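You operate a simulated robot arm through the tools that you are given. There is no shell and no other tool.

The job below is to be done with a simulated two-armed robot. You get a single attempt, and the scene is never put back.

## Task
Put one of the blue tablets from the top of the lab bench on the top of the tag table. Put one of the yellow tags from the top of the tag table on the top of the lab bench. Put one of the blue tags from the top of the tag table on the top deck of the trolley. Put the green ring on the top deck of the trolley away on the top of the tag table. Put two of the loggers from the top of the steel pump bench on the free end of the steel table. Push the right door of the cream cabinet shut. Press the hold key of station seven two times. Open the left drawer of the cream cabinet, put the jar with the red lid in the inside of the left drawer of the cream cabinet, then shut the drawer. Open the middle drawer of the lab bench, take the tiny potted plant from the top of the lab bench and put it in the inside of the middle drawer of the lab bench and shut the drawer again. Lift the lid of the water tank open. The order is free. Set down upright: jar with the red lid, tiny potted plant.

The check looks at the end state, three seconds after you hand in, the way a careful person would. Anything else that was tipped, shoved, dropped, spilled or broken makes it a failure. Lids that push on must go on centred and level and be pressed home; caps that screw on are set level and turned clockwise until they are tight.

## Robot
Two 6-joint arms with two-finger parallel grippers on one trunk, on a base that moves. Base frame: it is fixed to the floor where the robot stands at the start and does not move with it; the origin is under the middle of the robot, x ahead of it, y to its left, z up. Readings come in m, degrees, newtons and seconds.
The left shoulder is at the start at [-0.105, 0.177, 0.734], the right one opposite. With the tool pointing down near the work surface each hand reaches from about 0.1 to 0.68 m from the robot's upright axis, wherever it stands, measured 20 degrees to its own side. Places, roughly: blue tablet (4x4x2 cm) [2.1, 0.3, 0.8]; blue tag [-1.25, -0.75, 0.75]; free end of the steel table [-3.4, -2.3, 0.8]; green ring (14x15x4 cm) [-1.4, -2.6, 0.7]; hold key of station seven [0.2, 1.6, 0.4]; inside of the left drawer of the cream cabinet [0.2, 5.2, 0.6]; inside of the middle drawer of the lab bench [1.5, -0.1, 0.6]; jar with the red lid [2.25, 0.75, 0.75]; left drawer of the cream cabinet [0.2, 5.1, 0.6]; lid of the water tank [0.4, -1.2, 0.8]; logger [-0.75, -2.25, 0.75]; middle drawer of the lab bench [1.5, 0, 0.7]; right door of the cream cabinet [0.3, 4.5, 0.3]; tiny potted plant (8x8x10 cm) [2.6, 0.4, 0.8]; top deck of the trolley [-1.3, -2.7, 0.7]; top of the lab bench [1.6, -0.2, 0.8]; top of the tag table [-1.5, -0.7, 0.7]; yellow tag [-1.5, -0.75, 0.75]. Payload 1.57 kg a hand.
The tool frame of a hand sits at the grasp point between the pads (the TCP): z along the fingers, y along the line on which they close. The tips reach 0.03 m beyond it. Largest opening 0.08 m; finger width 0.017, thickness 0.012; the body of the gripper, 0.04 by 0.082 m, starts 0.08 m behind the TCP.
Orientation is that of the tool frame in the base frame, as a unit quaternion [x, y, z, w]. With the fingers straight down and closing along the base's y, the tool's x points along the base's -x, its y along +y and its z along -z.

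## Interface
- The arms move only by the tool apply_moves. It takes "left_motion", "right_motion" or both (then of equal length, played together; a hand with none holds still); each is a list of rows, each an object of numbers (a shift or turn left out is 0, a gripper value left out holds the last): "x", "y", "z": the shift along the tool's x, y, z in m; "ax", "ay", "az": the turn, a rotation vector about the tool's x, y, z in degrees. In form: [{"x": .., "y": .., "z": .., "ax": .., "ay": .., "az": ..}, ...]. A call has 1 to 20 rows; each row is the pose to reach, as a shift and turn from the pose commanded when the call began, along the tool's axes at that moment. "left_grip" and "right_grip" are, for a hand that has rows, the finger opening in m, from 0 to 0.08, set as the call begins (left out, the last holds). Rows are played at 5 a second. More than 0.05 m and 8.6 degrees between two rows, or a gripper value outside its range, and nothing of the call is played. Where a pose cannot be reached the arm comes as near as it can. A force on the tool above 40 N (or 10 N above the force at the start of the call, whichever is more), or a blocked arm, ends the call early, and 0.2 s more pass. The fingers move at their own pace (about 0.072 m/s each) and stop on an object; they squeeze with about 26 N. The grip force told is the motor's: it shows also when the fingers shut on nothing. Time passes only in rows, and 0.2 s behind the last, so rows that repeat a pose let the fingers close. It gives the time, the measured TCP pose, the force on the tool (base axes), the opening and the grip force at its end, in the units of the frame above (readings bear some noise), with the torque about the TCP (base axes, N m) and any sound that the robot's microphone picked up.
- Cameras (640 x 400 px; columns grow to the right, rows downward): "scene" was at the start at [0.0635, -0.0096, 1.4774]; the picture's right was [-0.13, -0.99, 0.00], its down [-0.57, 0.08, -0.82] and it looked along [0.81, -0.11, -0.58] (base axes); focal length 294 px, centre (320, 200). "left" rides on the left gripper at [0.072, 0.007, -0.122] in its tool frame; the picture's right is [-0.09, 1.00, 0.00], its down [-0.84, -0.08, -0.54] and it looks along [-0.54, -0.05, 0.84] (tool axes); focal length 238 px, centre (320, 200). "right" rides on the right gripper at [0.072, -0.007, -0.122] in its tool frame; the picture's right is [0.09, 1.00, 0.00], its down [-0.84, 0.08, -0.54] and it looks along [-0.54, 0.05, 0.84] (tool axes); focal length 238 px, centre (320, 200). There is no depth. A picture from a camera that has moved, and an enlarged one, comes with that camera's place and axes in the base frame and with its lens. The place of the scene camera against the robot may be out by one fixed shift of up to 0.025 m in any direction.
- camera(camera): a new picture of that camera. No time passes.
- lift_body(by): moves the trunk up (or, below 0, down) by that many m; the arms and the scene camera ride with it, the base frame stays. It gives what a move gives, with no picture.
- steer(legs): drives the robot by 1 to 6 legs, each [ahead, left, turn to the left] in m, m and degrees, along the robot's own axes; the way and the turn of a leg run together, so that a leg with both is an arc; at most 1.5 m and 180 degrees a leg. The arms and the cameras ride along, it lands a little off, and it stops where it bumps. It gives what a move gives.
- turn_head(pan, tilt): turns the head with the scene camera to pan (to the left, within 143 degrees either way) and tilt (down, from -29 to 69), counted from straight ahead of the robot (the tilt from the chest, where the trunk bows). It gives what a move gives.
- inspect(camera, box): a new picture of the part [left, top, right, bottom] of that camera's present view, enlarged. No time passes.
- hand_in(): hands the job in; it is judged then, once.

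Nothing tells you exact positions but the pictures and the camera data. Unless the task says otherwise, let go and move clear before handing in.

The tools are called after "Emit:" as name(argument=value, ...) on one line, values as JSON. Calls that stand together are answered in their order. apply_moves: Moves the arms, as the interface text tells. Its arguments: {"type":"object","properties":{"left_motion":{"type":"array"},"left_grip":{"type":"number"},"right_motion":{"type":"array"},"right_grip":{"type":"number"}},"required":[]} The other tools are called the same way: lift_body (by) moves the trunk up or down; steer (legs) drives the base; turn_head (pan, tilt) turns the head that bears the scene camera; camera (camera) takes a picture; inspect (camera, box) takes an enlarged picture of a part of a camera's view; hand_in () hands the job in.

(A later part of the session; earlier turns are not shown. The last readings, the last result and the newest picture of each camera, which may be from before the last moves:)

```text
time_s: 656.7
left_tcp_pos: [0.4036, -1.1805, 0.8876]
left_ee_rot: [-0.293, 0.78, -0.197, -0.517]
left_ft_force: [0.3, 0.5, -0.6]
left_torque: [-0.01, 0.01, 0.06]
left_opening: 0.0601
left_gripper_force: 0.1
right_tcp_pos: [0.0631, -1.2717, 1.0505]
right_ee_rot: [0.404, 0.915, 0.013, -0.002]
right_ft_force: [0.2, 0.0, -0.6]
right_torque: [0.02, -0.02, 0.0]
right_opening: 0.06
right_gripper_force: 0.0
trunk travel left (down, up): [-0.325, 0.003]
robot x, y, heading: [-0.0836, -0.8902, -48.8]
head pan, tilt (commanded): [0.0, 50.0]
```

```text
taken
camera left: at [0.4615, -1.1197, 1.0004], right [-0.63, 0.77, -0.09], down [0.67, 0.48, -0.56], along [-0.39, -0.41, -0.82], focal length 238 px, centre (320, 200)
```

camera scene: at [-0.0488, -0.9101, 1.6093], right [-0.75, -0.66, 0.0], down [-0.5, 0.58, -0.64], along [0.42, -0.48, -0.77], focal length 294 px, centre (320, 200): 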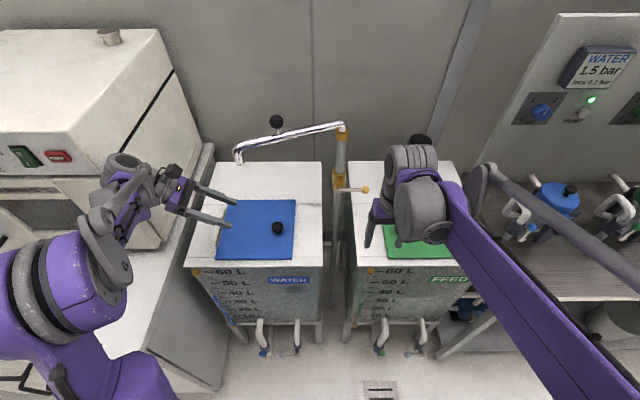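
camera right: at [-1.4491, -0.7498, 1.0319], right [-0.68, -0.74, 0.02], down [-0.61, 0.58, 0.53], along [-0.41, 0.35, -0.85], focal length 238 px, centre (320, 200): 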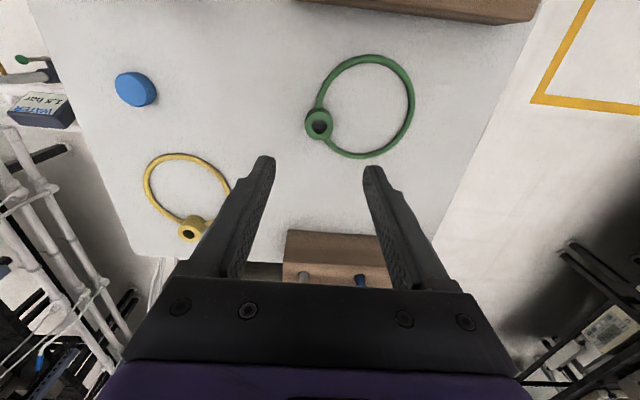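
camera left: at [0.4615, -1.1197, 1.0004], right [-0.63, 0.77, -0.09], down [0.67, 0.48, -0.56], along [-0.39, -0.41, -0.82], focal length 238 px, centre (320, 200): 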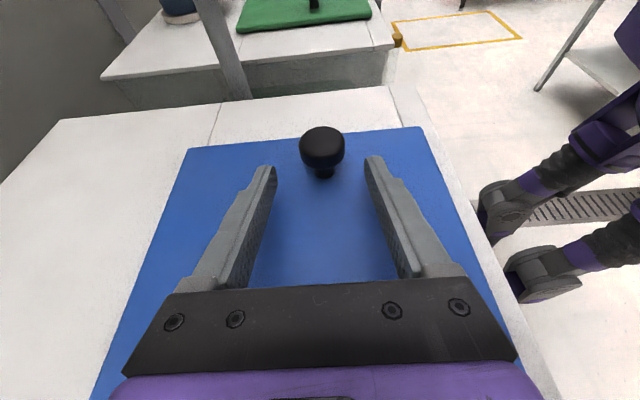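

The knob lines up with the pads' centre line. Advancing and closing.

Emit:
apply_moves(left_motion=[{"x": 0.001, "y": 0.003, "z": 0.02}, {"x": 0.001, "y": 0.003, "z": 0.04}, {"x": 0.001, "y": 0.003, "z": 0.049}, {"x": 0.001, "y": 0.003, "z": 0.049}])

Emit:
apply_moves(left_motion=[{"z": 0}, {"z": 0}, {"z": 0}, {"z": 0}], left_grip=0.0)

Emit:
camera(camera="left")

```text
time_s: 657.7
left_tcp_pos: [0.367, -1.2097, 0.8717]
left_ee_rot: [-0.293, 0.78, -0.198, -0.517]
left_ft_force: [4.0, 2.6, 12.8]
left_torque: [0.13, 0.44, -0.1]
left_opening: 0.0602
left_gripper_force: 0.0
right_tcp_pos: [0.0628, -1.2717, 1.0505]
right_ee_rot: [0.404, 0.915, 0.013, 0.0]
right_ft_force: [-0.1, -0.3, 0.2]
right_torque: [0.01, -0.01, 0.0]
right_opening: 0.0598
right_gripper_force: 0.1
trunk travel left (down, up): [-0.325, 0.003]
robot x, y, heading: [-0.0811, -0.8836, -48.7]
head pan, tilt (commanded): [0.0, 50.0]
```

```text
time_s: 658.7
left_tcp_pos: [0.3666, -1.2089, 0.8716]
left_ee_rot: [-0.292, 0.78, -0.197, -0.517]
left_ft_force: [-1.5, -3.3, 16.2]
left_torque: [-0.19, 0.6, -0.18]
left_opening: 0.0335
left_gripper_force: 41.3
right_tcp_pos: [0.062, -1.2716, 1.0525]
right_ee_rot: [0.405, 0.914, 0.013, -0.002]
right_ft_force: [0.4, 0.4, -0.2]
right_torque: [-0.01, 0.01, -0.01]
right_opening: 0.0602
right_gripper_force: 0.0
trunk travel left (down, up): [-0.325, 0.003]
robot x, y, heading: [-0.0802, -0.8848, -48.9]
head pan, tilt (commanded): [0.0, 50.0]
```

```text
taken
camera left: at [0.4239, -1.1495, 0.9839], right [-0.63, 0.77, -0.09], down [0.67, 0.48, -0.56], along [-0.39, -0.41, -0.82], focal length 238 px, centre (320, 200)
```

left: 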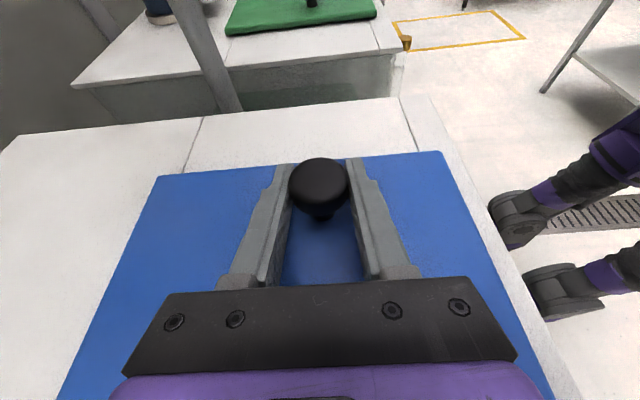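

Gripped at the cap's widest part (3.35 cm). Lifting along the recalculated arc in stages.

Emit:
apply_moves(left_motion=[{"x": 0.0104, "z": -0.0069}, {"x": 0.0204, "z": -0.0144}, {"x": 0.0299, "z": -0.0227}, {"x": 0.0386, "z": -0.0315}, {"x": 0.0386, "z": -0.0315}])

Emit:
camera(camera="left")

```text
time_s: 659.9
left_tcp_pos: [0.3775, -1.2014, 0.9186]
left_ee_rot: [-0.293, 0.78, -0.197, -0.517]
left_ft_force: [-16.7, 1.0, -1.5]
left_torque: [-0.47, 0.79, -0.16]
left_opening: 0.0331
left_gripper_force: 40.9
right_tcp_pos: [0.0631, -1.2715, 1.0512]
right_ee_rot: [0.404, 0.915, 0.012, -0.001]
right_ft_force: [-0.5, 0.2, -0.8]
right_torque: [0.02, 0.01, 0.02]
right_opening: 0.0601
right_gripper_force: 0.0
trunk travel left (down, up): [-0.325, 0.003]
robot x, y, heading: [-0.0858, -0.8889, -49.0]
head pan, tilt (commanded): [0.0, 50.0]
```

```text
taken
camera left: at [0.4342, -1.1409, 1.031], right [-0.63, 0.77, -0.09], down [0.67, 0.48, -0.56], along [-0.39, -0.41, -0.82], focal length 238 px, centre (320, 200)
```

left: 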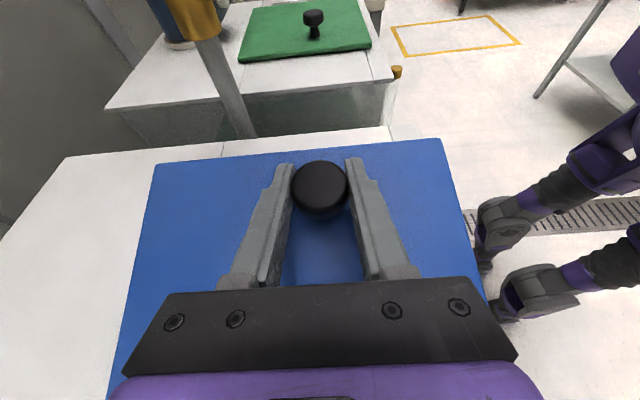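

Holding steady. Continuing with a tiny correction.

Emit:
apply_moves(left_motion=[{"x": 0.0089, "y": 0.001, "z": -0.0076}, {"x": 0.0164, "y": 0.001, "z": -0.0177}, {"x": 0.0232, "y": 0.001, "z": -0.0283}, {"x": 0.0291, "y": 0.001, "z": -0.0392}, {"x": 0.0291, "y": 0.001, "z": -0.0392}])

Emit:
camera(camera="left")

Emit:
camera(camera="scene")

```text
time_s: 661.1
left_tcp_pos: [0.3946, -1.1855, 0.96]
left_ee_rot: [-0.293, 0.78, -0.197, -0.516]
left_ft_force: [-5.1, -11.7, 2.5]
left_torque: [-0.57, 0.49, -0.06]
left_opening: 0.0331
left_gripper_force: 40.9
right_tcp_pos: [0.0639, -1.2724, 1.0521]
right_ee_rot: [0.405, 0.914, 0.014, -0.001]
right_ft_force: [-0.8, 0.5, 0.2]
right_torque: [0.01, 0.02, -0.03]
right_opening: 0.0601
right_gripper_force: 0.1
trunk travel left (down, up): [-0.325, 0.003]
robot x, y, heading: [-0.0832, -0.886, -49.0]
head pan, tilt (commanded): [0.0, 50.0]
```

```text
taken
camera left: at [0.4522, -1.1247, 1.073], right [-0.63, 0.77, -0.09], down [0.67, 0.48, -0.56], along [-0.39, -0.41, -0.82], focal length 238 px, centre (320, 200)
```

left: 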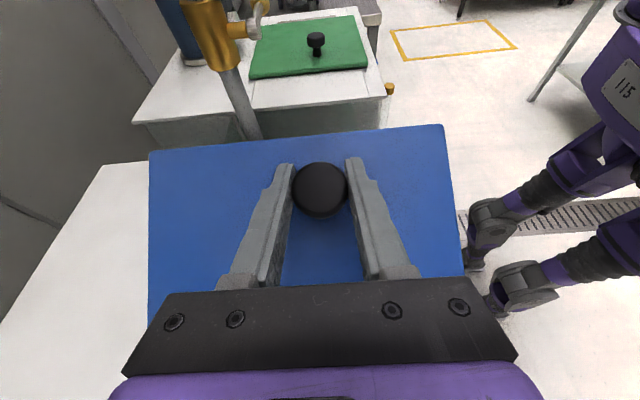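

```text
taken
camera scene: at [-0.0487, -0.9123, 1.6094], right [-0.75, -0.66, 0.0], down [-0.5, 0.58, -0.64], along [0.42, -0.48, -0.77], focal length 294 px, centre (320, 200)
```

scene: 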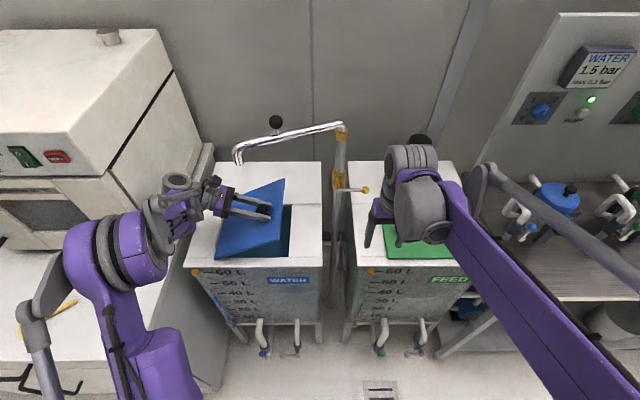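

The grip is stable at about 32°. Continuing up while gradually uprighting the hand.

Emit:
apply_moves(left_motion=[{"x": 0.006, "z": -0.0095, "ay": -1}, {"x": 0.0105, "z": -0.0212, "ay": -3}, {"x": 0.014, "z": -0.0332, "ay": -5}, {"x": 0.0168, "z": -0.0454, "ay": -7}, {"x": 0.0168, "z": -0.0454, "ay": -7}])

Emit:
camera(camera="left")

```text
time_s: 662.3
left_tcp_pos: [0.4203, -1.1615, 0.995]
left_ee_rot: [-0.304, 0.81, -0.178, -0.468]
left_ft_force: [-1.7, -13.3, 3.6]
left_torque: [-0.68, 0.66, -0.03]
left_opening: 0.033
left_gripper_force: 41.4
right_tcp_pos: [0.0628, -1.2742, 1.0506]
right_ee_rot: [0.405, 0.914, 0.014, -0.001]
right_ft_force: [0.3, -0.2, 0.0]
right_torque: [0.03, -0.01, 0.03]
right_opening: 0.0601
right_gripper_force: 0.0
trunk travel left (down, up): [-0.325, 0.003]
robot x, y, heading: [-0.0822, -0.8871, -49.0]
head pan, tilt (commanded): [0.0, 50.0]
```

```text
taken
camera left: at [0.4681, -1.1107, 1.1173], right [-0.62, 0.78, -0.08], down [0.72, 0.53, -0.45], along [-0.31, -0.34, -0.89], focal length 238 px, centre (320, 200)
```

left: 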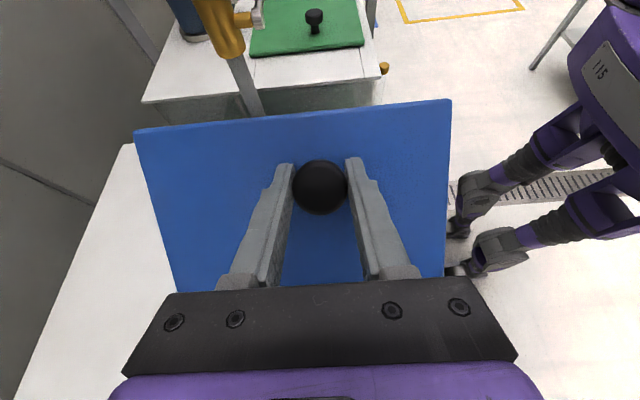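

Emit:
apply_moves(left_motion=[{"x": 0.0009, "y": -0.001, "z": -0.0175, "ay": -5}, {"x": -0.0009, "y": -0.001, "z": -0.0362, "ay": -11}, {"x": -0.0046, "y": -0.001, "z": -0.0546, "ay": -17}, {"x": -0.0046, "y": -0.001, "z": -0.0546, "ay": -17}])

Emit:
camera(camera="scene")

Emit:
camera(camera="left")

```text
time_s: 663.3
left_tcp_pos: [0.4564, -1.1307, 1.0183]
left_ee_rot: [-0.328, 0.87, -0.132, -0.343]
left_ft_force: [0.5, -17.8, 18.7]
left_torque: [-0.57, 0.65, 0.01]
left_opening: 0.0332
left_gripper_force: 41.1
right_tcp_pos: [0.0632, -1.2751, 1.0504]
right_ee_rot: [0.405, 0.914, 0.014, -0.001]
right_ft_force: [0.1, -0.4, 0.1]
right_torque: [-0.01, 0.01, 0.01]
right_opening: 0.0598
right_gripper_force: 0.1
trunk travel left (down, up): [-0.325, 0.003]
robot x, y, heading: [-0.0823, -0.8866, -48.9]
head pan, tilt (commanded): [0.0, 50.0]
```

```text
taken
camera scene: at [-0.0494, -0.9128, 1.6095], right [-0.75, -0.66, 0.0], down [-0.5, 0.58, -0.64], along [0.42, -0.48, -0.77], focal length 294 px, centre (320, 200)
```

scene: 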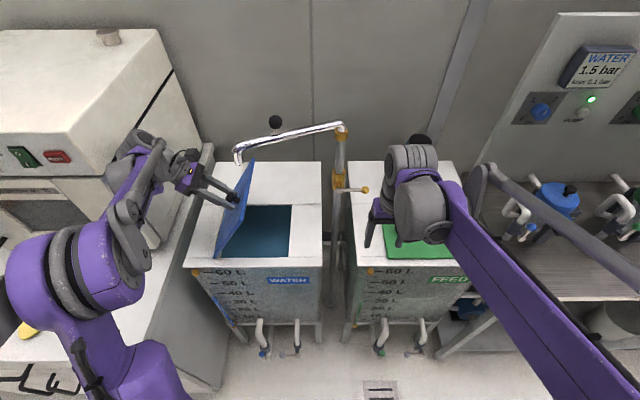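

```text
taken
camera left: at [0.474, -1.105, 1.1565], right [-0.61, 0.79, -0.07], down [0.79, 0.59, -0.18], along [-0.1, -0.16, -0.98], focal length 238 px, centre (320, 200)
```

left: 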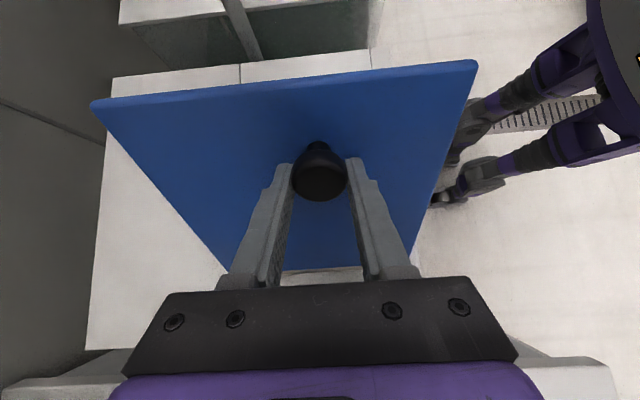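

About 70° open. Continuing past vertical with small corrections.

Emit:
apply_moves(left_motion=[{"x": -0.0072, "y": -0.001, "z": -0.0177, "ay": -6}, {"x": -0.0193, "y": -0.001, "z": -0.032, "ay": -12}, {"x": -0.033, "y": -0.001, "z": -0.0448, "ay": -17}, {"x": -0.033, "y": -0.001, "z": -0.0448, "ay": -17}])

Emit:
camera(camera="scene")

```text
time_s: 664.3
left_tcp_pos: [0.4998, -1.0918, 1.0262]
left_ee_rot: [-0.344, 0.912, -0.081, -0.21]
left_ft_force: [0.6, 0.3, 0.4]
left_torque: [0.01, 0.0, 0.02]
left_opening: 0.0001
left_gripper_force: 21.2
right_tcp_pos: [0.0636, -1.2722, 1.051]
right_ee_rot: [0.404, 0.915, 0.013, -0.001]
right_ft_force: [0.2, 0.3, -0.5]
right_torque: [0.01, 0.03, 0.0]
right_opening: 0.0602
right_gripper_force: 0.0
trunk travel left (down, up): [-0.325, 0.003]
robot x, y, heading: [-0.0857, -0.891, -49.0]
head pan, tilt (commanded): [0.0, 50.0]
```

```text
taken
camera scene: at [-0.0476, -0.9109, 1.6093], right [-0.75, -0.66, 0.0], down [-0.5, 0.58, -0.64], along [0.42, -0.48, -0.77], focal length 294 px, centre (320, 200)
```

scene: 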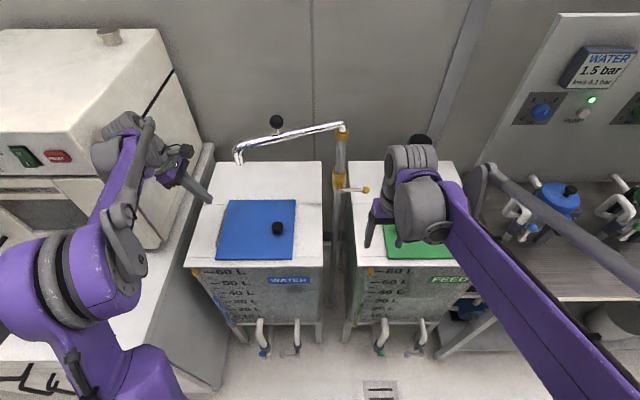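

The pads slipped off again near 70°, and the lid fell shut once more. The lid needs a push from underneath for the last part, so I'll use both hands: the left lifts it halfway, the right props and pushes it over. First I'll clear the left hand and shift slightly left.

Emit:
apply_moves(left_motion=[{"x": 0.02, "y": 0.035, "z": 0.01}, {"x": 0.045, "y": 0.07, "z": 0.02}, {"x": 0.07, "y": 0.1, "z": 0.03}, {"x": 0.09, "y": 0.12, "z": 0.044}], left_grip=0.06)

Emit:
steer(legs=[[0, 0.09, 0.2]])

Emit:
camera(camera="scene")

```text
time_s: 665.3
left_tcp_pos: [0.3452, -1.0682, 1.0269]
left_ee_rot: [-0.343, 0.912, -0.082, -0.211]
left_ft_force: [-0.7, 0.0, -0.4]
left_torque: [0.0, -0.02, 0.01]
left_opening: 0.0598
left_gripper_force: 0.1
right_tcp_pos: [0.0624, -1.2726, 1.0507]
right_ee_rot: [0.404, 0.915, 0.013, -0.002]
right_ft_force: [-1.1, -1.2, 0.1]
right_torque: [0.0, -0.01, 0.03]
right_opening: 0.06
right_gripper_force: 0.1
trunk travel left (down, up): [-0.325, 0.003]
robot x, y, heading: [-0.0817, -0.8877, -48.9]
head pan, tilt (commanded): [0.0, 50.0]
```

```text
time_s: 666.8
left_tcp_pos: [0.4149, -1.0081, 1.0268]
left_ee_rot: [-0.345, 0.911, -0.082, -0.21]
left_ft_force: [-0.4, -0.4, -0.3]
left_torque: [0.03, 0.0, -0.01]
left_opening: 0.06
left_gripper_force: 0.0
right_tcp_pos: [0.1329, -1.2127, 1.0503]
right_ee_rot: [0.403, 0.915, 0.014, -0.002]
right_ft_force: [-0.5, -0.1, -0.7]
right_torque: [-0.02, -0.03, 0.0]
right_opening: 0.0598
right_gripper_force: 0.0
trunk travel left (down, up): [-0.325, 0.003]
robot x, y, heading: [-0.0177, -0.8267, -48.6]
head pan, tilt (commanded): [0.0, 50.0]
```

```text
taken
camera scene: at [0.0198, -0.8512, 1.6093], right [-0.75, -0.66, 0.0], down [-0.51, 0.58, -0.64], along [0.42, -0.48, -0.77], focal length 294 px, centre (320, 200)
```

scene: 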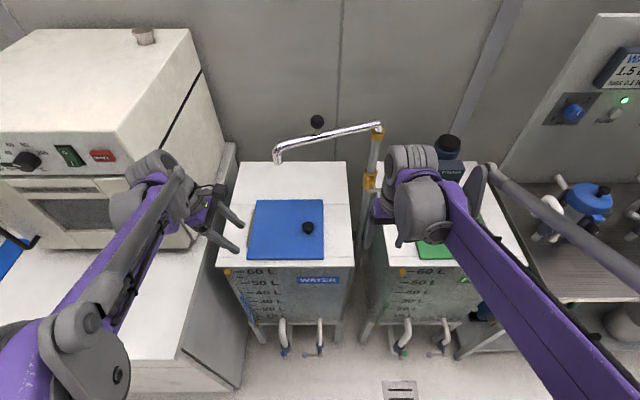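

Now I'll set the right hand on standby: fingers closed, pitched forward 35°, just to the right of the lid's front corner.

Emit:
apply_moves(right_motion=[{"y": 0.018, "z": 0.016, "ay": -7}, {"y": 0.036, "z": 0.032, "ay": -14}, {"y": 0.053, "z": 0.048, "ay": -21}, {"y": 0.071, "z": 0.064, "ay": -28}, {"y": 0.089, "z": 0.08, "ay": -35}, {"y": 0.089, "z": 0.08, "ay": -35}], right_grip=0.0)

Emit:
camera(camera="right")

Emit:
camera(camera="scene")

```text
time_s: 668.2
left_tcp_pos: [0.4142, -1.0074, 1.0271]
left_ee_rot: [-0.344, 0.911, -0.081, -0.211]
left_ft_force: [-0.3, -0.1, 0.4]
left_torque: [-0.01, 0.02, -0.02]
left_opening: 0.06
left_gripper_force: 0.1
right_tcp_pos: [0.1986, -1.1507, 0.9723]
right_ee_rot: [0.389, 0.873, -0.109, 0.274]
right_ft_force: [0.3, 0.9, 0.3]
right_torque: [-0.02, 0.01, 0.0]
right_opening: 0.0
right_gripper_force: 21.5
trunk travel left (down, up): [-0.325, 0.003]
robot x, y, heading: [-0.016, -0.8269, -48.4]
head pan, tilt (commanded): [0.0, 50.0]
```

```text
taken
camera right: at [0.1064, -1.0622, 1.0336], right [0.68, 0.73, -0.03], down [0.3, -0.25, 0.92], along [0.66, -0.64, -0.39], focal length 238 px, centre (320, 200)
```

right: 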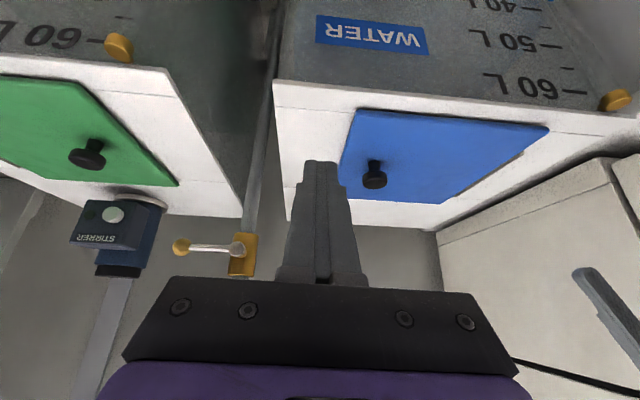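

```text
taken
camera scene: at [0.0197, -0.8514, 1.6093], right [-0.75, -0.66, 0.0], down [-0.51, 0.58, -0.64], along [0.42, -0.48, -0.77], focal length 294 px, centre (320, 200)
```

scene: 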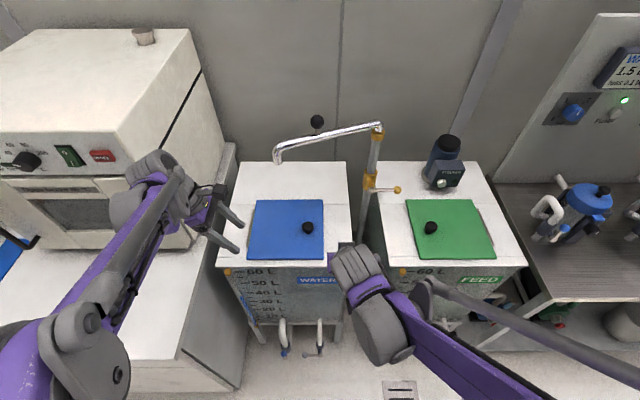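

From here the right camera gives me a good view of the lid. Now the left hand re-approaches the knob, gripping it deeper between the pads this time.

Emit:
apply_moves(left_motion=[{"x": 0.0062, "y": -0.0172, "z": 0.024, "ay": 6.6}, {"x": 0.0124, "y": -0.0343, "z": 0.0481, "ay": 13.1}, {"x": 0.0186, "y": -0.0515, "z": 0.0721, "ay": 19.7}, {"x": 0.0247, "y": -0.0686, "z": 0.0962, "ay": 26.3}, {"x": 0.0309, "y": -0.0858, "z": 0.1202, "ay": 32.9}, {"x": 0.0371, "y": -0.1029, "z": 0.1443, "ay": 39.4}, {"x": 0.0433, "y": -0.1201, "z": 0.1683, "ay": 46}, {"x": 0.0433, "y": -0.1201, "z": 0.1683, "ay": 46}])

Emit:
camera(camera="left")

Emit:
camera(camera="right")

```text
time_s: 670.0
left_tcp_pos: [0.4097, -1.1725, 0.8962]
left_ee_rot: [-0.285, 0.756, -0.211, -0.55]
left_ft_force: [-0.4, -0.5, -0.1]
left_torque: [-0.02, 0.0, 0.03]
left_opening: 0.06
left_gripper_force: 0.1
right_tcp_pos: [0.1973, -1.1512, 0.9732]
right_ee_rot: [0.389, 0.873, -0.109, 0.273]
right_ft_force: [0.8, -0.3, -0.2]
right_torque: [-0.01, 0.0, -0.03]
right_opening: 0.0
right_gripper_force: 21.0
trunk travel left (down, up): [-0.325, 0.003]
robot x, y, heading: [-0.0126, -0.8286, -48.8]
head pan, tilt (commanded): [0.0, 50.0]
```

```text
taken
camera left: at [0.4749, -1.1054, 1.0009], right [-0.64, 0.76, -0.09], down [0.63, 0.45, -0.63], along [-0.44, -0.46, -0.77], focal length 238 px, centre (320, 200)
```

left: 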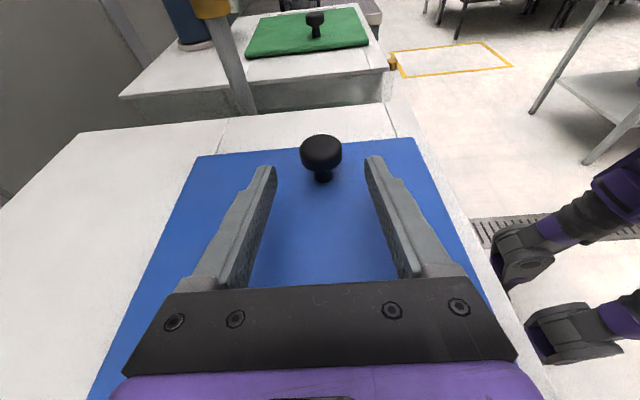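

```text
taken
camera right: at [0.1061, -1.062, 1.0338], right [0.68, 0.73, -0.03], down [0.3, -0.25, 0.92], along [0.66, -0.64, -0.39], focal length 238 px, centre (320, 200)
```

right: 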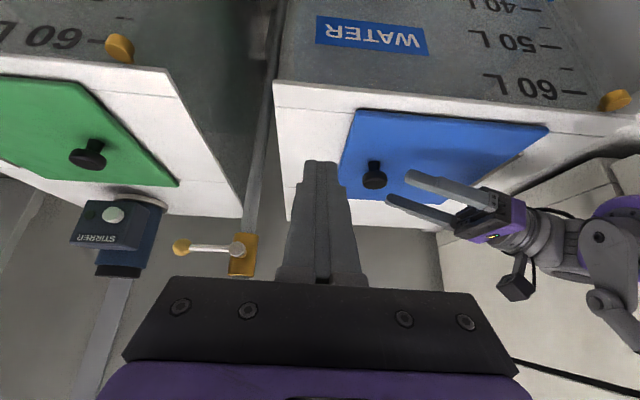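

Aligned. Advancing fully onto the knob and closing.

Emit:
apply_moves(left_motion=[{"y": 0.0015, "z": 0.03}, {"y": 0.0015, "z": 0.055}, {"y": 0.0015, "z": 0.067}, {"y": 0.0015, "z": 0.067}])

Emit:
apply_moves(left_motion=[{"z": 0}, {"z": 0}, {"z": 0}, {"z": 0}], left_grip=0.0)

Emit:
inspect(camera="right", box=[320, 120, 560, 270])

```text
time_s: 671.0
left_tcp_pos: [0.363, -1.214, 0.8747]
left_ee_rot: [-0.286, 0.757, -0.21, -0.549]
left_ft_force: [0.0, -0.4, 0.9]
left_torque: [-0.02, 0.01, 0.01]
left_opening: 0.06
left_gripper_force: 0.1
right_tcp_pos: [0.1979, -1.1512, 0.9739]
right_ee_rot: [0.388, 0.873, -0.109, 0.274]
right_ft_force: [-0.5, -0.3, 0.8]
right_torque: [0.02, 0.0, -0.03]
right_opening: 0.0002
right_gripper_force: 21.9
trunk travel left (down, up): [-0.325, 0.003]
robot x, y, heading: [-0.0151, -0.8263, -48.8]
head pan, tilt (commanded): [0.0, 50.0]
```

```text
time_s: 672.0
left_tcp_pos: [0.3628, -1.2146, 0.8737]
left_ee_rot: [-0.285, 0.757, -0.21, -0.549]
left_ft_force: [-6.3, 7.1, -4.5]
left_torque: [-0.31, 0.42, 0.08]
left_opening: 0.033
left_gripper_force: 41.1
right_tcp_pos: [0.198, -1.1499, 0.9731]
right_ee_rot: [0.388, 0.873, -0.108, 0.274]
right_ft_force: [-0.3, -0.1, -0.5]
right_torque: [0.03, -0.02, 0.0]
right_opening: 0.0
right_gripper_force: 21.1
trunk travel left (down, up): [-0.325, 0.003]
robot x, y, heading: [-0.0124, -0.8289, -48.7]
head pan, tilt (commanded): [0.0, 50.0]
```

```text
2.67 times, centred on (440, 195) of right
camera zoom: at [0.106, -1.0616, 1.0338], right [0.68, 0.73, -0.03], down [0.3, -0.25, 0.92], along [0.66, -0.64, -0.39], focal length 636 px, centre (0, 213)
```

zoom: 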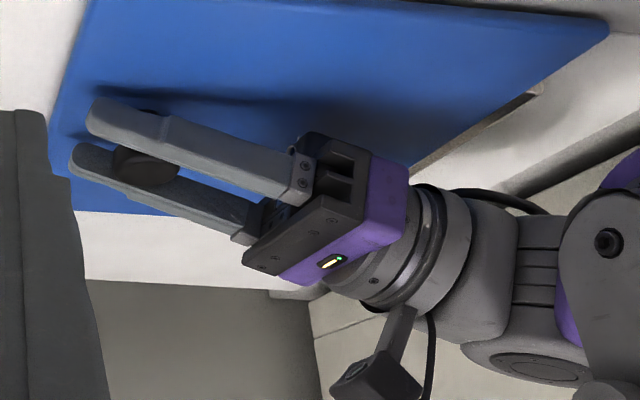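

The knob is now deep between the pads. Lifting in one smooth sequence to about 48° and holding there.

Emit:
apply_moves(left_motion=[{"x": 0.0112, "z": -0.0056}, {"x": 0.0218, "z": -0.0117}, {"x": 0.0319, "z": -0.0186}, {"x": 0.0418, "z": -0.0263}, {"x": 0.0508, "z": -0.0347}, {"x": 0.0593, "z": -0.0436}, {"x": 0.067, "z": -0.053}, {"x": 0.0742, "z": -0.063}, {"x": 0.0803, "z": -0.0739, "ay": -1}, {"x": 0.0858, "z": -0.0852, "ay": -3}, {"x": 0.0902, "z": -0.0968, "ay": -5}, {"x": 0.0941, "z": -0.1088, "ay": -7}, {"x": 0.0941, "z": -0.1088, "ay": -7}])

Emit:
camera(camera="right")

Emit:
camera(camera="left")

```text
time_s: 674.8
left_tcp_pos: [0.4151, -1.1666, 0.9995]
left_ee_rot: [-0.296, 0.788, -0.193, -0.504]
left_ft_force: [-8.9, -28.6, 25.4]
left_torque: [-0.57, 0.42, -0.22]
left_opening: 0.0326
left_gripper_force: 41.2
right_tcp_pos: [0.1964, -1.1544, 0.9746]
right_ee_rot: [0.389, 0.873, -0.108, 0.275]
right_ft_force: [0.0, 0.2, -0.6]
right_torque: [-0.02, 0.0, 0.0]
right_opening: 0.0
right_gripper_force: 21.0
trunk travel left (down, up): [-0.325, 0.003]
robot x, y, heading: [-0.0153, -0.8275, -48.8]
head pan, tilt (commanded): [0.0, 50.0]
```

```text
taken
camera right: at [0.1045, -1.0646, 1.0339], right [0.68, 0.73, -0.03], down [0.3, -0.25, 0.92], along [0.66, -0.64, -0.39], focal length 238 px, centre (320, 200)
```

right: 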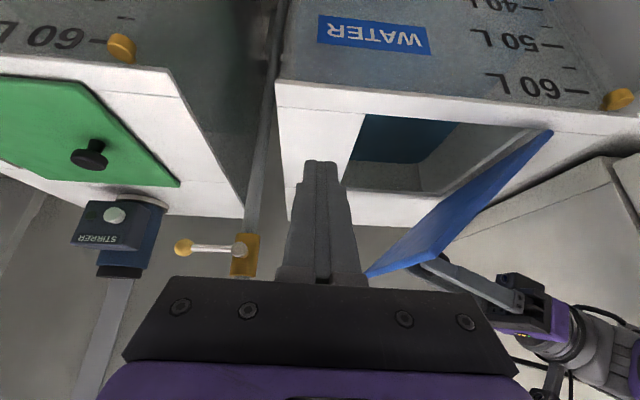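

```text
taken
camera left: at [0.4703, -1.1081, 1.1141], right [-0.63, 0.77, -0.09], down [0.68, 0.5, -0.53], along [-0.37, -0.4, -0.84], focal length 238 px, centre (320, 200)
```

left: 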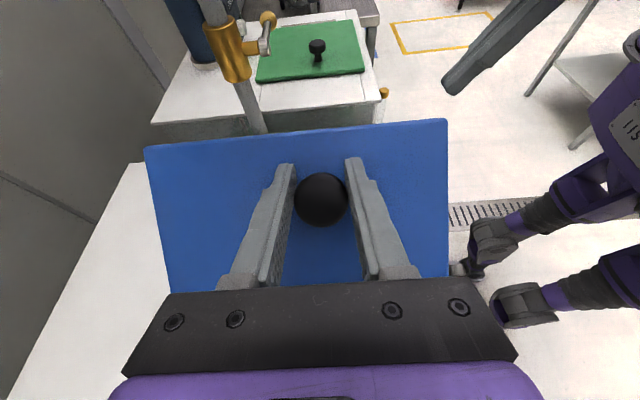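

The lid is held at about 48° and the opening is visible. I'll relax the left hand's strain slightly and bring the right finger in under the lid.

Emit:
apply_moves(left_motion=[{"x": 0.0024, "y": -0.0008, "z": 0.0008}, {"x": 0.0048, "y": -0.0015, "z": 0.0015}, {"x": 0.0048, "y": -0.0015, "z": 0.0015}, {"x": 0.0048, "y": -0.0015, "z": 0.0015}], right_motion=[{"x": -0.0231, "y": 0.024, "z": 0.0223}, {"x": -0.0461, "y": 0.049, "z": 0.0445}, {"x": -0.0692, "y": 0.073, "z": 0.0668}, {"x": -0.0692, "y": 0.073, "z": 0.0668}])

Emit:
camera(camera="right")

Emit:
camera(camera="scene")

```text
time_s: 675.8
left_tcp_pos: [0.4165, -1.1666, 0.9995]
left_ee_rot: [-0.299, 0.789, -0.192, -0.501]
left_ft_force: [-3.5, 2.0, -5.4]
left_torque: [-0.42, 0.56, 0.15]
left_opening: 0.0325
left_gripper_force: 40.9
right_tcp_pos: [0.3177, -1.1731, 0.9549]
right_ee_rot: [0.388, 0.873, -0.109, 0.274]
right_ft_force: [-0.5, 0.3, 0.2]
right_torque: [-0.01, -0.01, -0.02]
right_opening: 0.0
right_gripper_force: 21.2
trunk travel left (down, up): [-0.325, 0.003]
robot x, y, heading: [-0.0176, -0.8309, -48.7]
head pan, tilt (commanded): [0.0, 50.0]
```

```text
taken
camera right: at [0.2254, -1.0837, 1.016], right [0.68, 0.73, -0.03], down [0.3, -0.25, 0.92], along [0.66, -0.64, -0.39], focal length 238 px, centre (320, 200)
```

right: 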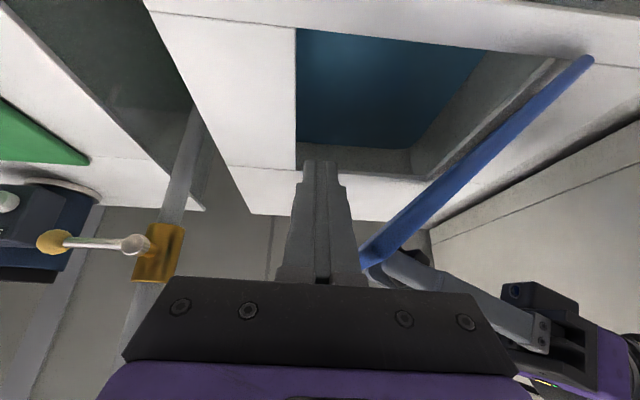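

```text
taken
camera scene: at [0.0195, -0.8509, 1.6091], right [-0.75, -0.66, 0.0], down [-0.51, 0.58, -0.64], along [0.42, -0.48, -0.77], focal length 294 px, centre (320, 200)
```

scene: 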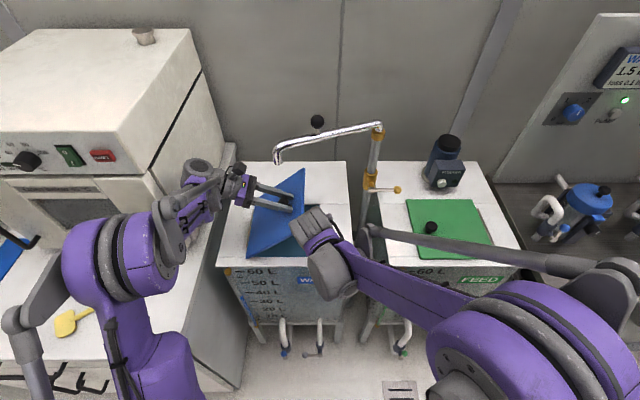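

The right finger is beside the lid. I now understand the slips: my fingertips were levering against the lid surface, so I should hold the knob with the tips only. I'll bring the right finger into contact under the lid to support it while I re-grip.

Emit:
apply_moves(right_motion=[{"y": 0.015}, {"y": 0.03}, {"y": 0.04}, {"y": 0.04}])

Emit:
apply_moves(right_motion=[{"y": 0.005}, {"y": 0.01}, {"y": 0.015}, {"y": 0.015}])

Emit:
camera(camera="right")

```text
time_s: 676.2
left_tcp_pos: [0.4169, -1.1663, 1.0022]
left_ee_rot: [-0.299, 0.789, -0.192, -0.501]
left_ft_force: [-2.0, 0.4, 6.1]
left_torque: [0.17, -0.12, 0.21]
left_opening: 0.0322
left_gripper_force: 41.4
right_tcp_pos: [0.3239, -1.1682, 0.9581]
right_ee_rot: [0.391, 0.872, -0.116, 0.272]
right_ft_force: [-7.0, -3.8, 3.7]
right_torque: [0.24, -0.22, 0.11]
right_opening: 0.0
right_gripper_force: 21.4
trunk travel left (down, up): [-0.325, 0.003]
robot x, y, heading: [-0.0152, -0.8276, -49.1]
head pan, tilt (commanded): [0.0, 50.0]
stopped in row 2 (right hand): the force on the tool passed its limit at 51 N (the readings are from after the stop); the commanded pose is now the measured one
```

```text
time_s: 676.8
left_tcp_pos: [0.4177, -1.166, 1.0032]
left_ee_rot: [-0.3, 0.788, -0.193, -0.502]
left_ft_force: [-2.3, 0.1, 10.8]
left_torque: [0.06, -0.1, 0.34]
left_opening: 0.0323
left_gripper_force: 40.8
right_tcp_pos: [0.3228, -1.1663, 0.9568]
right_ee_rot: [0.395, 0.87, -0.12, 0.27]
right_ft_force: [-7.7, -6.5, 3.9]
right_torque: [0.29, -0.31, 0.21]
right_opening: 0.0002
right_gripper_force: 21.4
trunk travel left (down, up): [-0.325, 0.003]
robot x, y, heading: [-0.011, -0.8325, -48.8]
head pan, tilt (commanded): [0.0, 50.0]
stopped in row 2 (right hand): the force on the tool passed its limit at 45 N (the readings are from after the stop); the commanded pose is now the measured one
```

```text
taken
camera right: at [0.2337, -1.0763, 1.018], right [0.7, 0.71, -0.05], down [0.31, -0.24, 0.92], along [0.65, -0.66, -0.39], focal length 238 px, centre (320, 200)
```

right: 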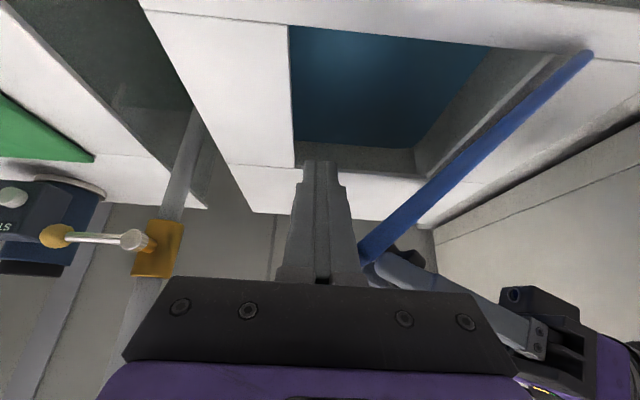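

The lid's edge now rests against the right fingers. I'll open the left hand, back it off to hold the knob by the tips only, and close again.

Emit:
apply_moves(left_motion=[{"z": 0}, {"z": 0}, {"z": 0}], left_grip=0.06)

Emit:
camera(camera="left")

Emit:
camera(camera="right")

```text
time_s: 677.6
left_tcp_pos: [0.4192, -1.1656, 0.9989]
left_ee_rot: [-0.301, 0.788, -0.193, -0.502]
left_ft_force: [5.3, 1.9, 2.5]
left_torque: [0.07, 0.03, -0.14]
left_opening: 0.0592
left_gripper_force: 0.0
right_tcp_pos: [0.3256, -1.1671, 0.957]
right_ee_rot: [0.394, 0.871, -0.119, 0.269]
right_ft_force: [-3.0, -3.7, -2.6]
right_torque: [0.1, -0.14, 0.11]
right_opening: 0.0001
right_gripper_force: 21.4
trunk travel left (down, up): [-0.325, 0.003]
robot x, y, heading: [-0.0153, -0.8293, -48.7]
head pan, tilt (commanded): [0.0, 50.0]
```

```text
taken
camera left: at [0.4738, -1.1069, 1.1162], right [-0.64, 0.77, -0.09], down [0.68, 0.51, -0.53], along [-0.36, -0.39, -0.84], focal length 238 px, centre (320, 200)
```

left: 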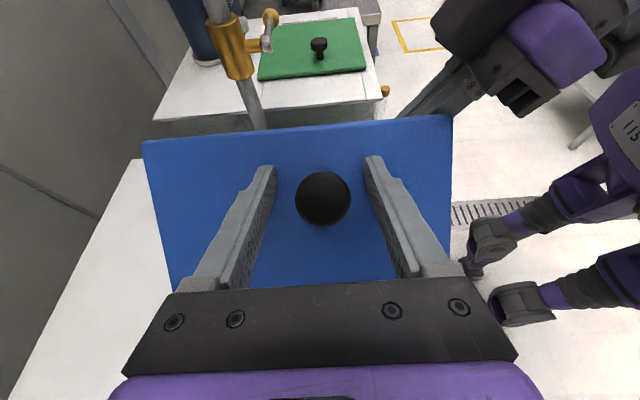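

```text
taken
camera right: at [0.2359, -1.0759, 1.0172], right [0.7, 0.72, -0.05], down [0.31, -0.24, 0.92], along [0.65, -0.65, -0.39], focal length 238 px, centre (320, 200)
```

right: 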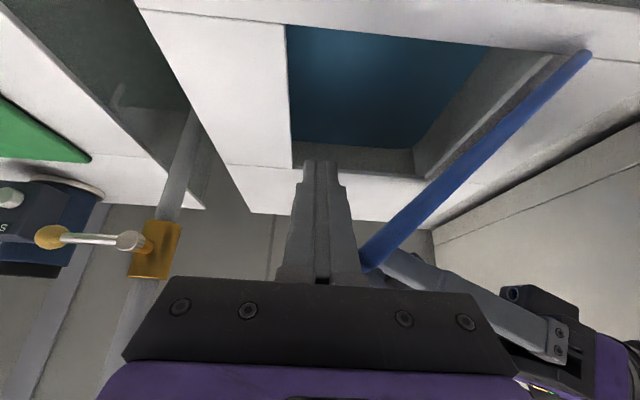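

The right hand now holds the lid at about 50° by itself. I'll slip the left hand off the knob and pull it back toward me, out of the lid's path.

Emit:
apply_moves(left_motion=[{"z": -0.01, "x": 0.01}, {"z": -0.02, "x": 0.02}, {"z": -0.03, "x": 0.03}, {"z": -0.03, "x": 0.03, "y": 0.03}, {"z": -0.03, "x": 0.03, "y": 0.07}, {"z": -0.03, "x": 0.03, "y": 0.11}, {"z": -0.03, "x": 0.03, "y": 0.15}, {"z": -0.03, "x": 0.03, "y": 0.19}])

Emit:
camera(camera="scene")

Emit:
camera(camera="right")

```text
time_s: 679.4
left_tcp_pos: [0.2988, -1.0119, 1.0397]
left_ee_rot: [-0.3, 0.788, -0.193, -0.501]
left_ft_force: [0.2, 0.2, 0.5]
left_torque: [0.02, -0.01, 0.04]
left_opening: 0.06
left_gripper_force: 0.0
right_tcp_pos: [0.3233, -1.1661, 0.9565]
right_ee_rot: [0.394, 0.871, -0.118, 0.269]
right_ft_force: [-3.2, -0.8, 1.6]
right_torque: [0.04, -0.13, 0.09]
right_opening: 0.0001
right_gripper_force: 21.3
trunk travel left (down, up): [-0.325, 0.003]
robot x, y, heading: [-0.0141, -0.8279, -48.6]
head pan, tilt (commanded): [0.0, 50.0]
```

```text
taken
camera scene: at [0.0183, -0.8507, 1.6093], right [-0.75, -0.66, 0.0], down [-0.5, 0.58, -0.64], along [0.42, -0.48, -0.77], focal length 294 px, centre (320, 200)
```

scene: 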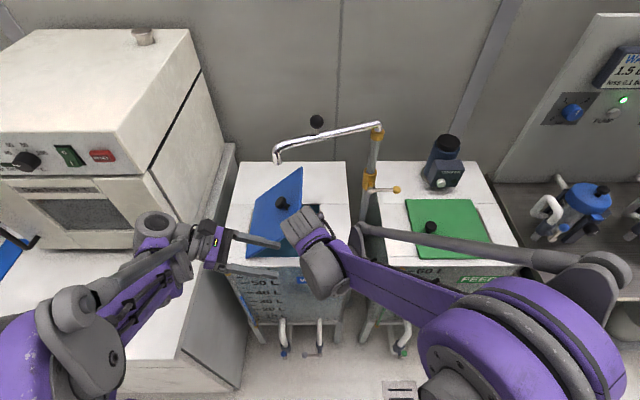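

```text
taken
camera right: at [0.2349, -1.0752, 1.0175], right [0.7, 0.72, -0.05], down [0.31, -0.24, 0.92], along [0.65, -0.65, -0.39], focal length 238 px, centre (320, 200)
```

right: 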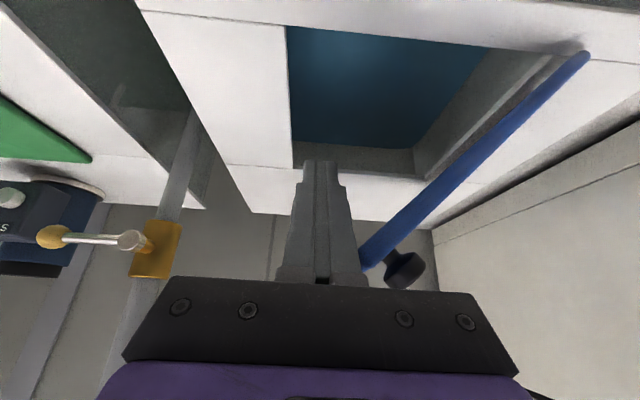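

The right hand alone is holding the lid. I'll swing the left hand well out of the way to the left before pushing further.

Emit:
apply_moves(left_motion=[{"x": -0.007, "y": 0.003, "z": -0.03, "ay": -8}, {"x": -0.014, "y": 0.006, "z": -0.06, "ay": -16}, {"x": -0.021, "y": 0.009, "z": -0.09, "ay": -24}, {"x": -0.028, "y": 0.012, "z": -0.12, "ay": -32}, {"x": -0.035, "y": 0.015, "z": -0.15, "ay": -40}, {"x": -0.042, "y": 0.018, "z": -0.18, "ay": -48}, {"x": -0.049, "y": 0.02, "z": -0.21, "ay": -56}, {"x": -0.056, "y": 0.02, "z": -0.2386, "ay": -64}])

Emit:
camera(camera="scene")

```text
time_s: 681.2
left_tcp_pos: [0.469, -0.839, 1.0905]
left_ee_rot: [-0.356, 0.934, -0.003, -0.007]
left_ft_force: [-0.3, -0.7, -0.3]
left_torque: [-0.01, -0.01, -0.02]
left_opening: 0.06
left_gripper_force: 0.1
right_tcp_pos: [0.3246, -1.167, 0.9574]
right_ee_rot: [0.393, 0.871, -0.118, 0.27]
right_ft_force: [-1.6, -0.9, -0.3]
right_torque: [0.02, -0.05, 0.03]
right_opening: 0.0001
right_gripper_force: 21.7
trunk travel left (down, up): [-0.325, 0.003]
robot x, y, heading: [-0.0116, -0.8294, -48.6]
head pan, tilt (commanded): [0.0, 50.0]
```

```text
taken
camera scene: at [0.0194, -0.8514, 1.6093], right [-0.75, -0.66, 0.0], down [-0.5, 0.58, -0.64], along [0.42, -0.48, -0.77], focal length 294 px, centre (320, 200)
```

scene: 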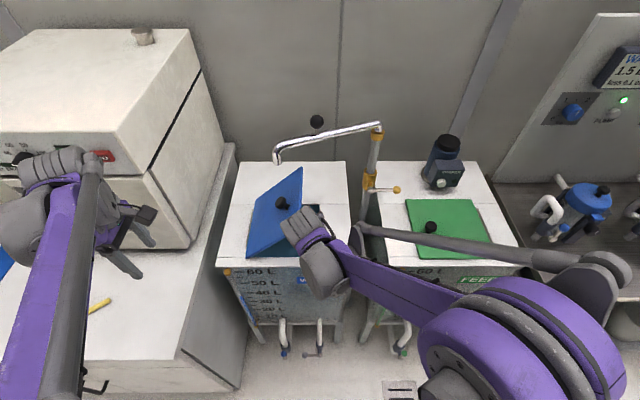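

Left arm is clear. Now the right hand pushes the lid over, slowly, past vertical.

Emit:
apply_moves(left_motion=[{"x": -0.03, "y": 0.03}, {"x": -0.06, "y": 0.06}, {"x": -0.08, "y": 0.08}])

Emit:
apply_moves(right_motion=[{"x": -0.008, "y": 0.01, "z": 0.006}, {"x": -0.0165, "y": 0.02, "z": 0.0115}, {"x": -0.0205, "y": 0.032, "z": 0.0144}, {"x": -0.0205, "y": 0.044, "z": 0.0144}, {"x": -0.0205, "y": 0.056, "z": 0.0144}, {"x": -0.0205, "y": 0.068, "z": 0.0144}, {"x": -0.0205, "y": 0.08, "z": 0.0144}])

Emit:
camera(camera="scene")

Emit:
camera(camera="right")

```text
time_s: 682.0
left_tcp_pos: [0.4754, -0.7245, 1.0878]
left_ee_rot: [-0.357, 0.934, -0.004, -0.007]
left_ft_force: [0.9, 0.5, 0.2]
left_torque: [0.03, 0.01, -0.02]
left_opening: 0.0604
left_gripper_force: 0.1
right_tcp_pos: [0.3237, -1.1657, 0.9565]
right_ee_rot: [0.394, 0.871, -0.119, 0.27]
right_ft_force: [-2.1, -0.5, -0.9]
right_torque: [0.02, -0.07, 0.01]
right_opening: 0.0
right_gripper_force: 21.3
trunk travel left (down, up): [-0.325, 0.003]
robot x, y, heading: [-0.0154, -0.8275, -48.7]
head pan, tilt (commanded): [0.0, 50.0]
```

```text
time_s: 682.7
left_tcp_pos: [0.4703, -0.7252, 1.0879]
left_ee_rot: [-0.355, 0.935, -0.005, -0.006]
left_ft_force: [-0.4, -0.6, -0.2]
left_torque: [0.03, 0.01, -0.01]
left_opening: 0.0599
left_gripper_force: 0.0
right_tcp_pos: [0.3496, -1.1672, 0.9593]
right_ee_rot: [0.396, 0.87, -0.122, 0.269]
right_ft_force: [-32.3, 5.7, 22.2]
right_torque: [0.73, -1.63, 1.47]
right_opening: 0.0004
right_gripper_force: 21.3
trunk travel left (down, up): [-0.325, 0.003]
robot x, y, heading: [-0.0155, -0.8288, -48.9]
head pan, tilt (commanded): [0.0, 50.0]
stopped in row 3 (right hand): the force on the tool passed its limit at 48 N (the readings are from after the stop); the commanded pose is now the measured one
```

```text
taken
camera scene: at [0.0129, -0.8496, 1.6095], right [-0.75, -0.66, 0.0], down [-0.5, 0.58, -0.65], along [0.42, -0.49, -0.76], focal length 294 px, centre (320, 200)
```

scene: 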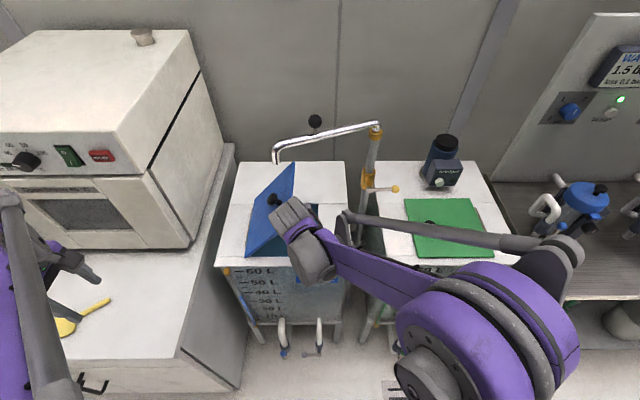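

```text
taken
camera right: at [0.2616, -1.0747, 1.0204], right [0.7, 0.71, -0.05], down [0.31, -0.24, 0.92], along [0.64, -0.66, -0.39], focal length 238 px, centre (320, 200)
```

right: 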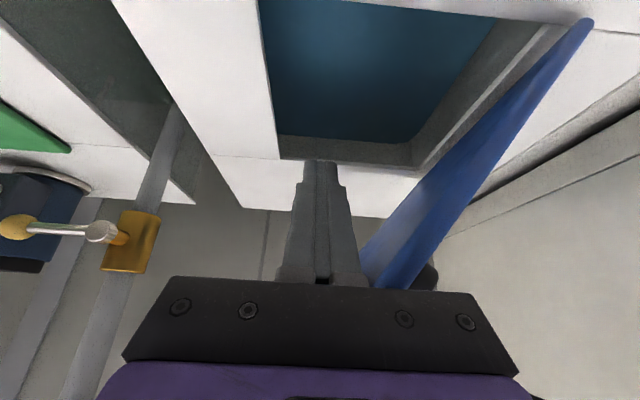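

The gripper body is pressing on the lid's front corner. I'll back off slightly, raise the hand so the fingers (not the palm) meet the lid, and push again.

Emit:
apply_moves(right_motion=[{"x": 0.006, "y": -0.005, "z": -0.004}, {"x": 0.0098, "y": -0.006, "z": -0.0069}, {"x": -0.001, "y": -0.006, "z": -0.022}, {"x": -0.0115, "y": -0.006, "z": -0.0375}, {"x": -0.0115, "y": 0.004, "z": -0.0375}, {"x": -0.0115, "y": 0.014, "z": -0.0375}])

Emit:
camera(camera="right")

Emit:
camera(camera="scene")

```text
time_s: 684.1
left_tcp_pos: [0.4753, -0.7252, 1.0873]
left_ee_rot: [-0.357, 0.934, -0.004, -0.008]
left_ft_force: [0.0, 0.0, 0.5]
left_torque: [-0.01, 0.02, -0.02]
left_opening: 0.06
left_gripper_force: 0.0
right_tcp_pos: [0.3611, -1.1492, 0.9947]
right_ee_rot: [0.395, 0.871, -0.12, 0.268]
right_ft_force: [0.0, -0.4, 0.5]
right_torque: [0.01, 0.0, 0.0]
right_opening: 0.0001
right_gripper_force: 21.8
trunk travel left (down, up): [-0.325, 0.003]
robot x, y, heading: [-0.0164, -0.829, -49.0]
head pan, tilt (commanded): [0.0, 50.0]
```

```text
taken
camera right: at [0.2716, -1.0575, 1.0541], right [0.7, 0.71, -0.05], down [0.31, -0.24, 0.92], along [0.64, -0.66, -0.39], focal length 238 px, centre (320, 200)
```

right: 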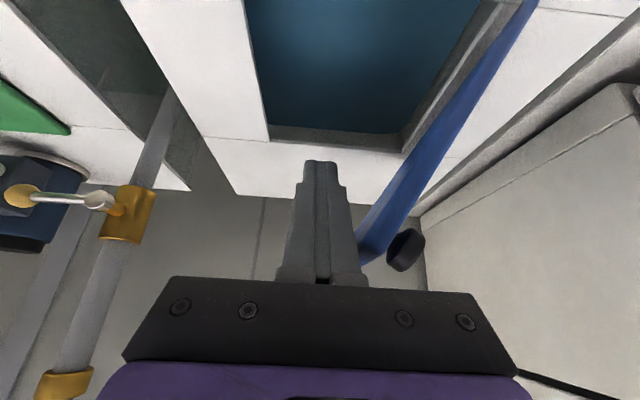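

```text
taken
camera scene: at [0.0193, -0.8513, 1.6093], right [-0.75, -0.66, 0.0], down [-0.5, 0.58, -0.64], along [0.42, -0.48, -0.77], focal length 294 px, centre (320, 200)
```

scene: 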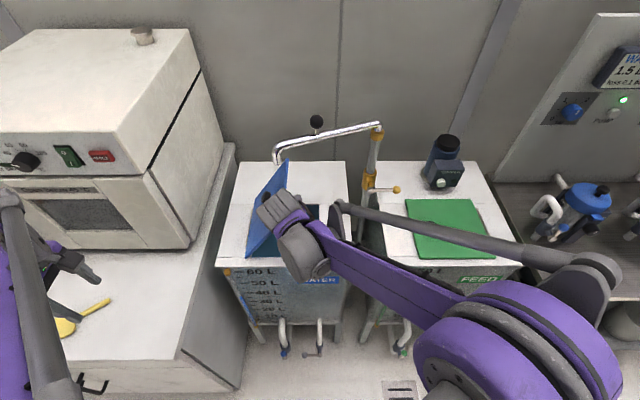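

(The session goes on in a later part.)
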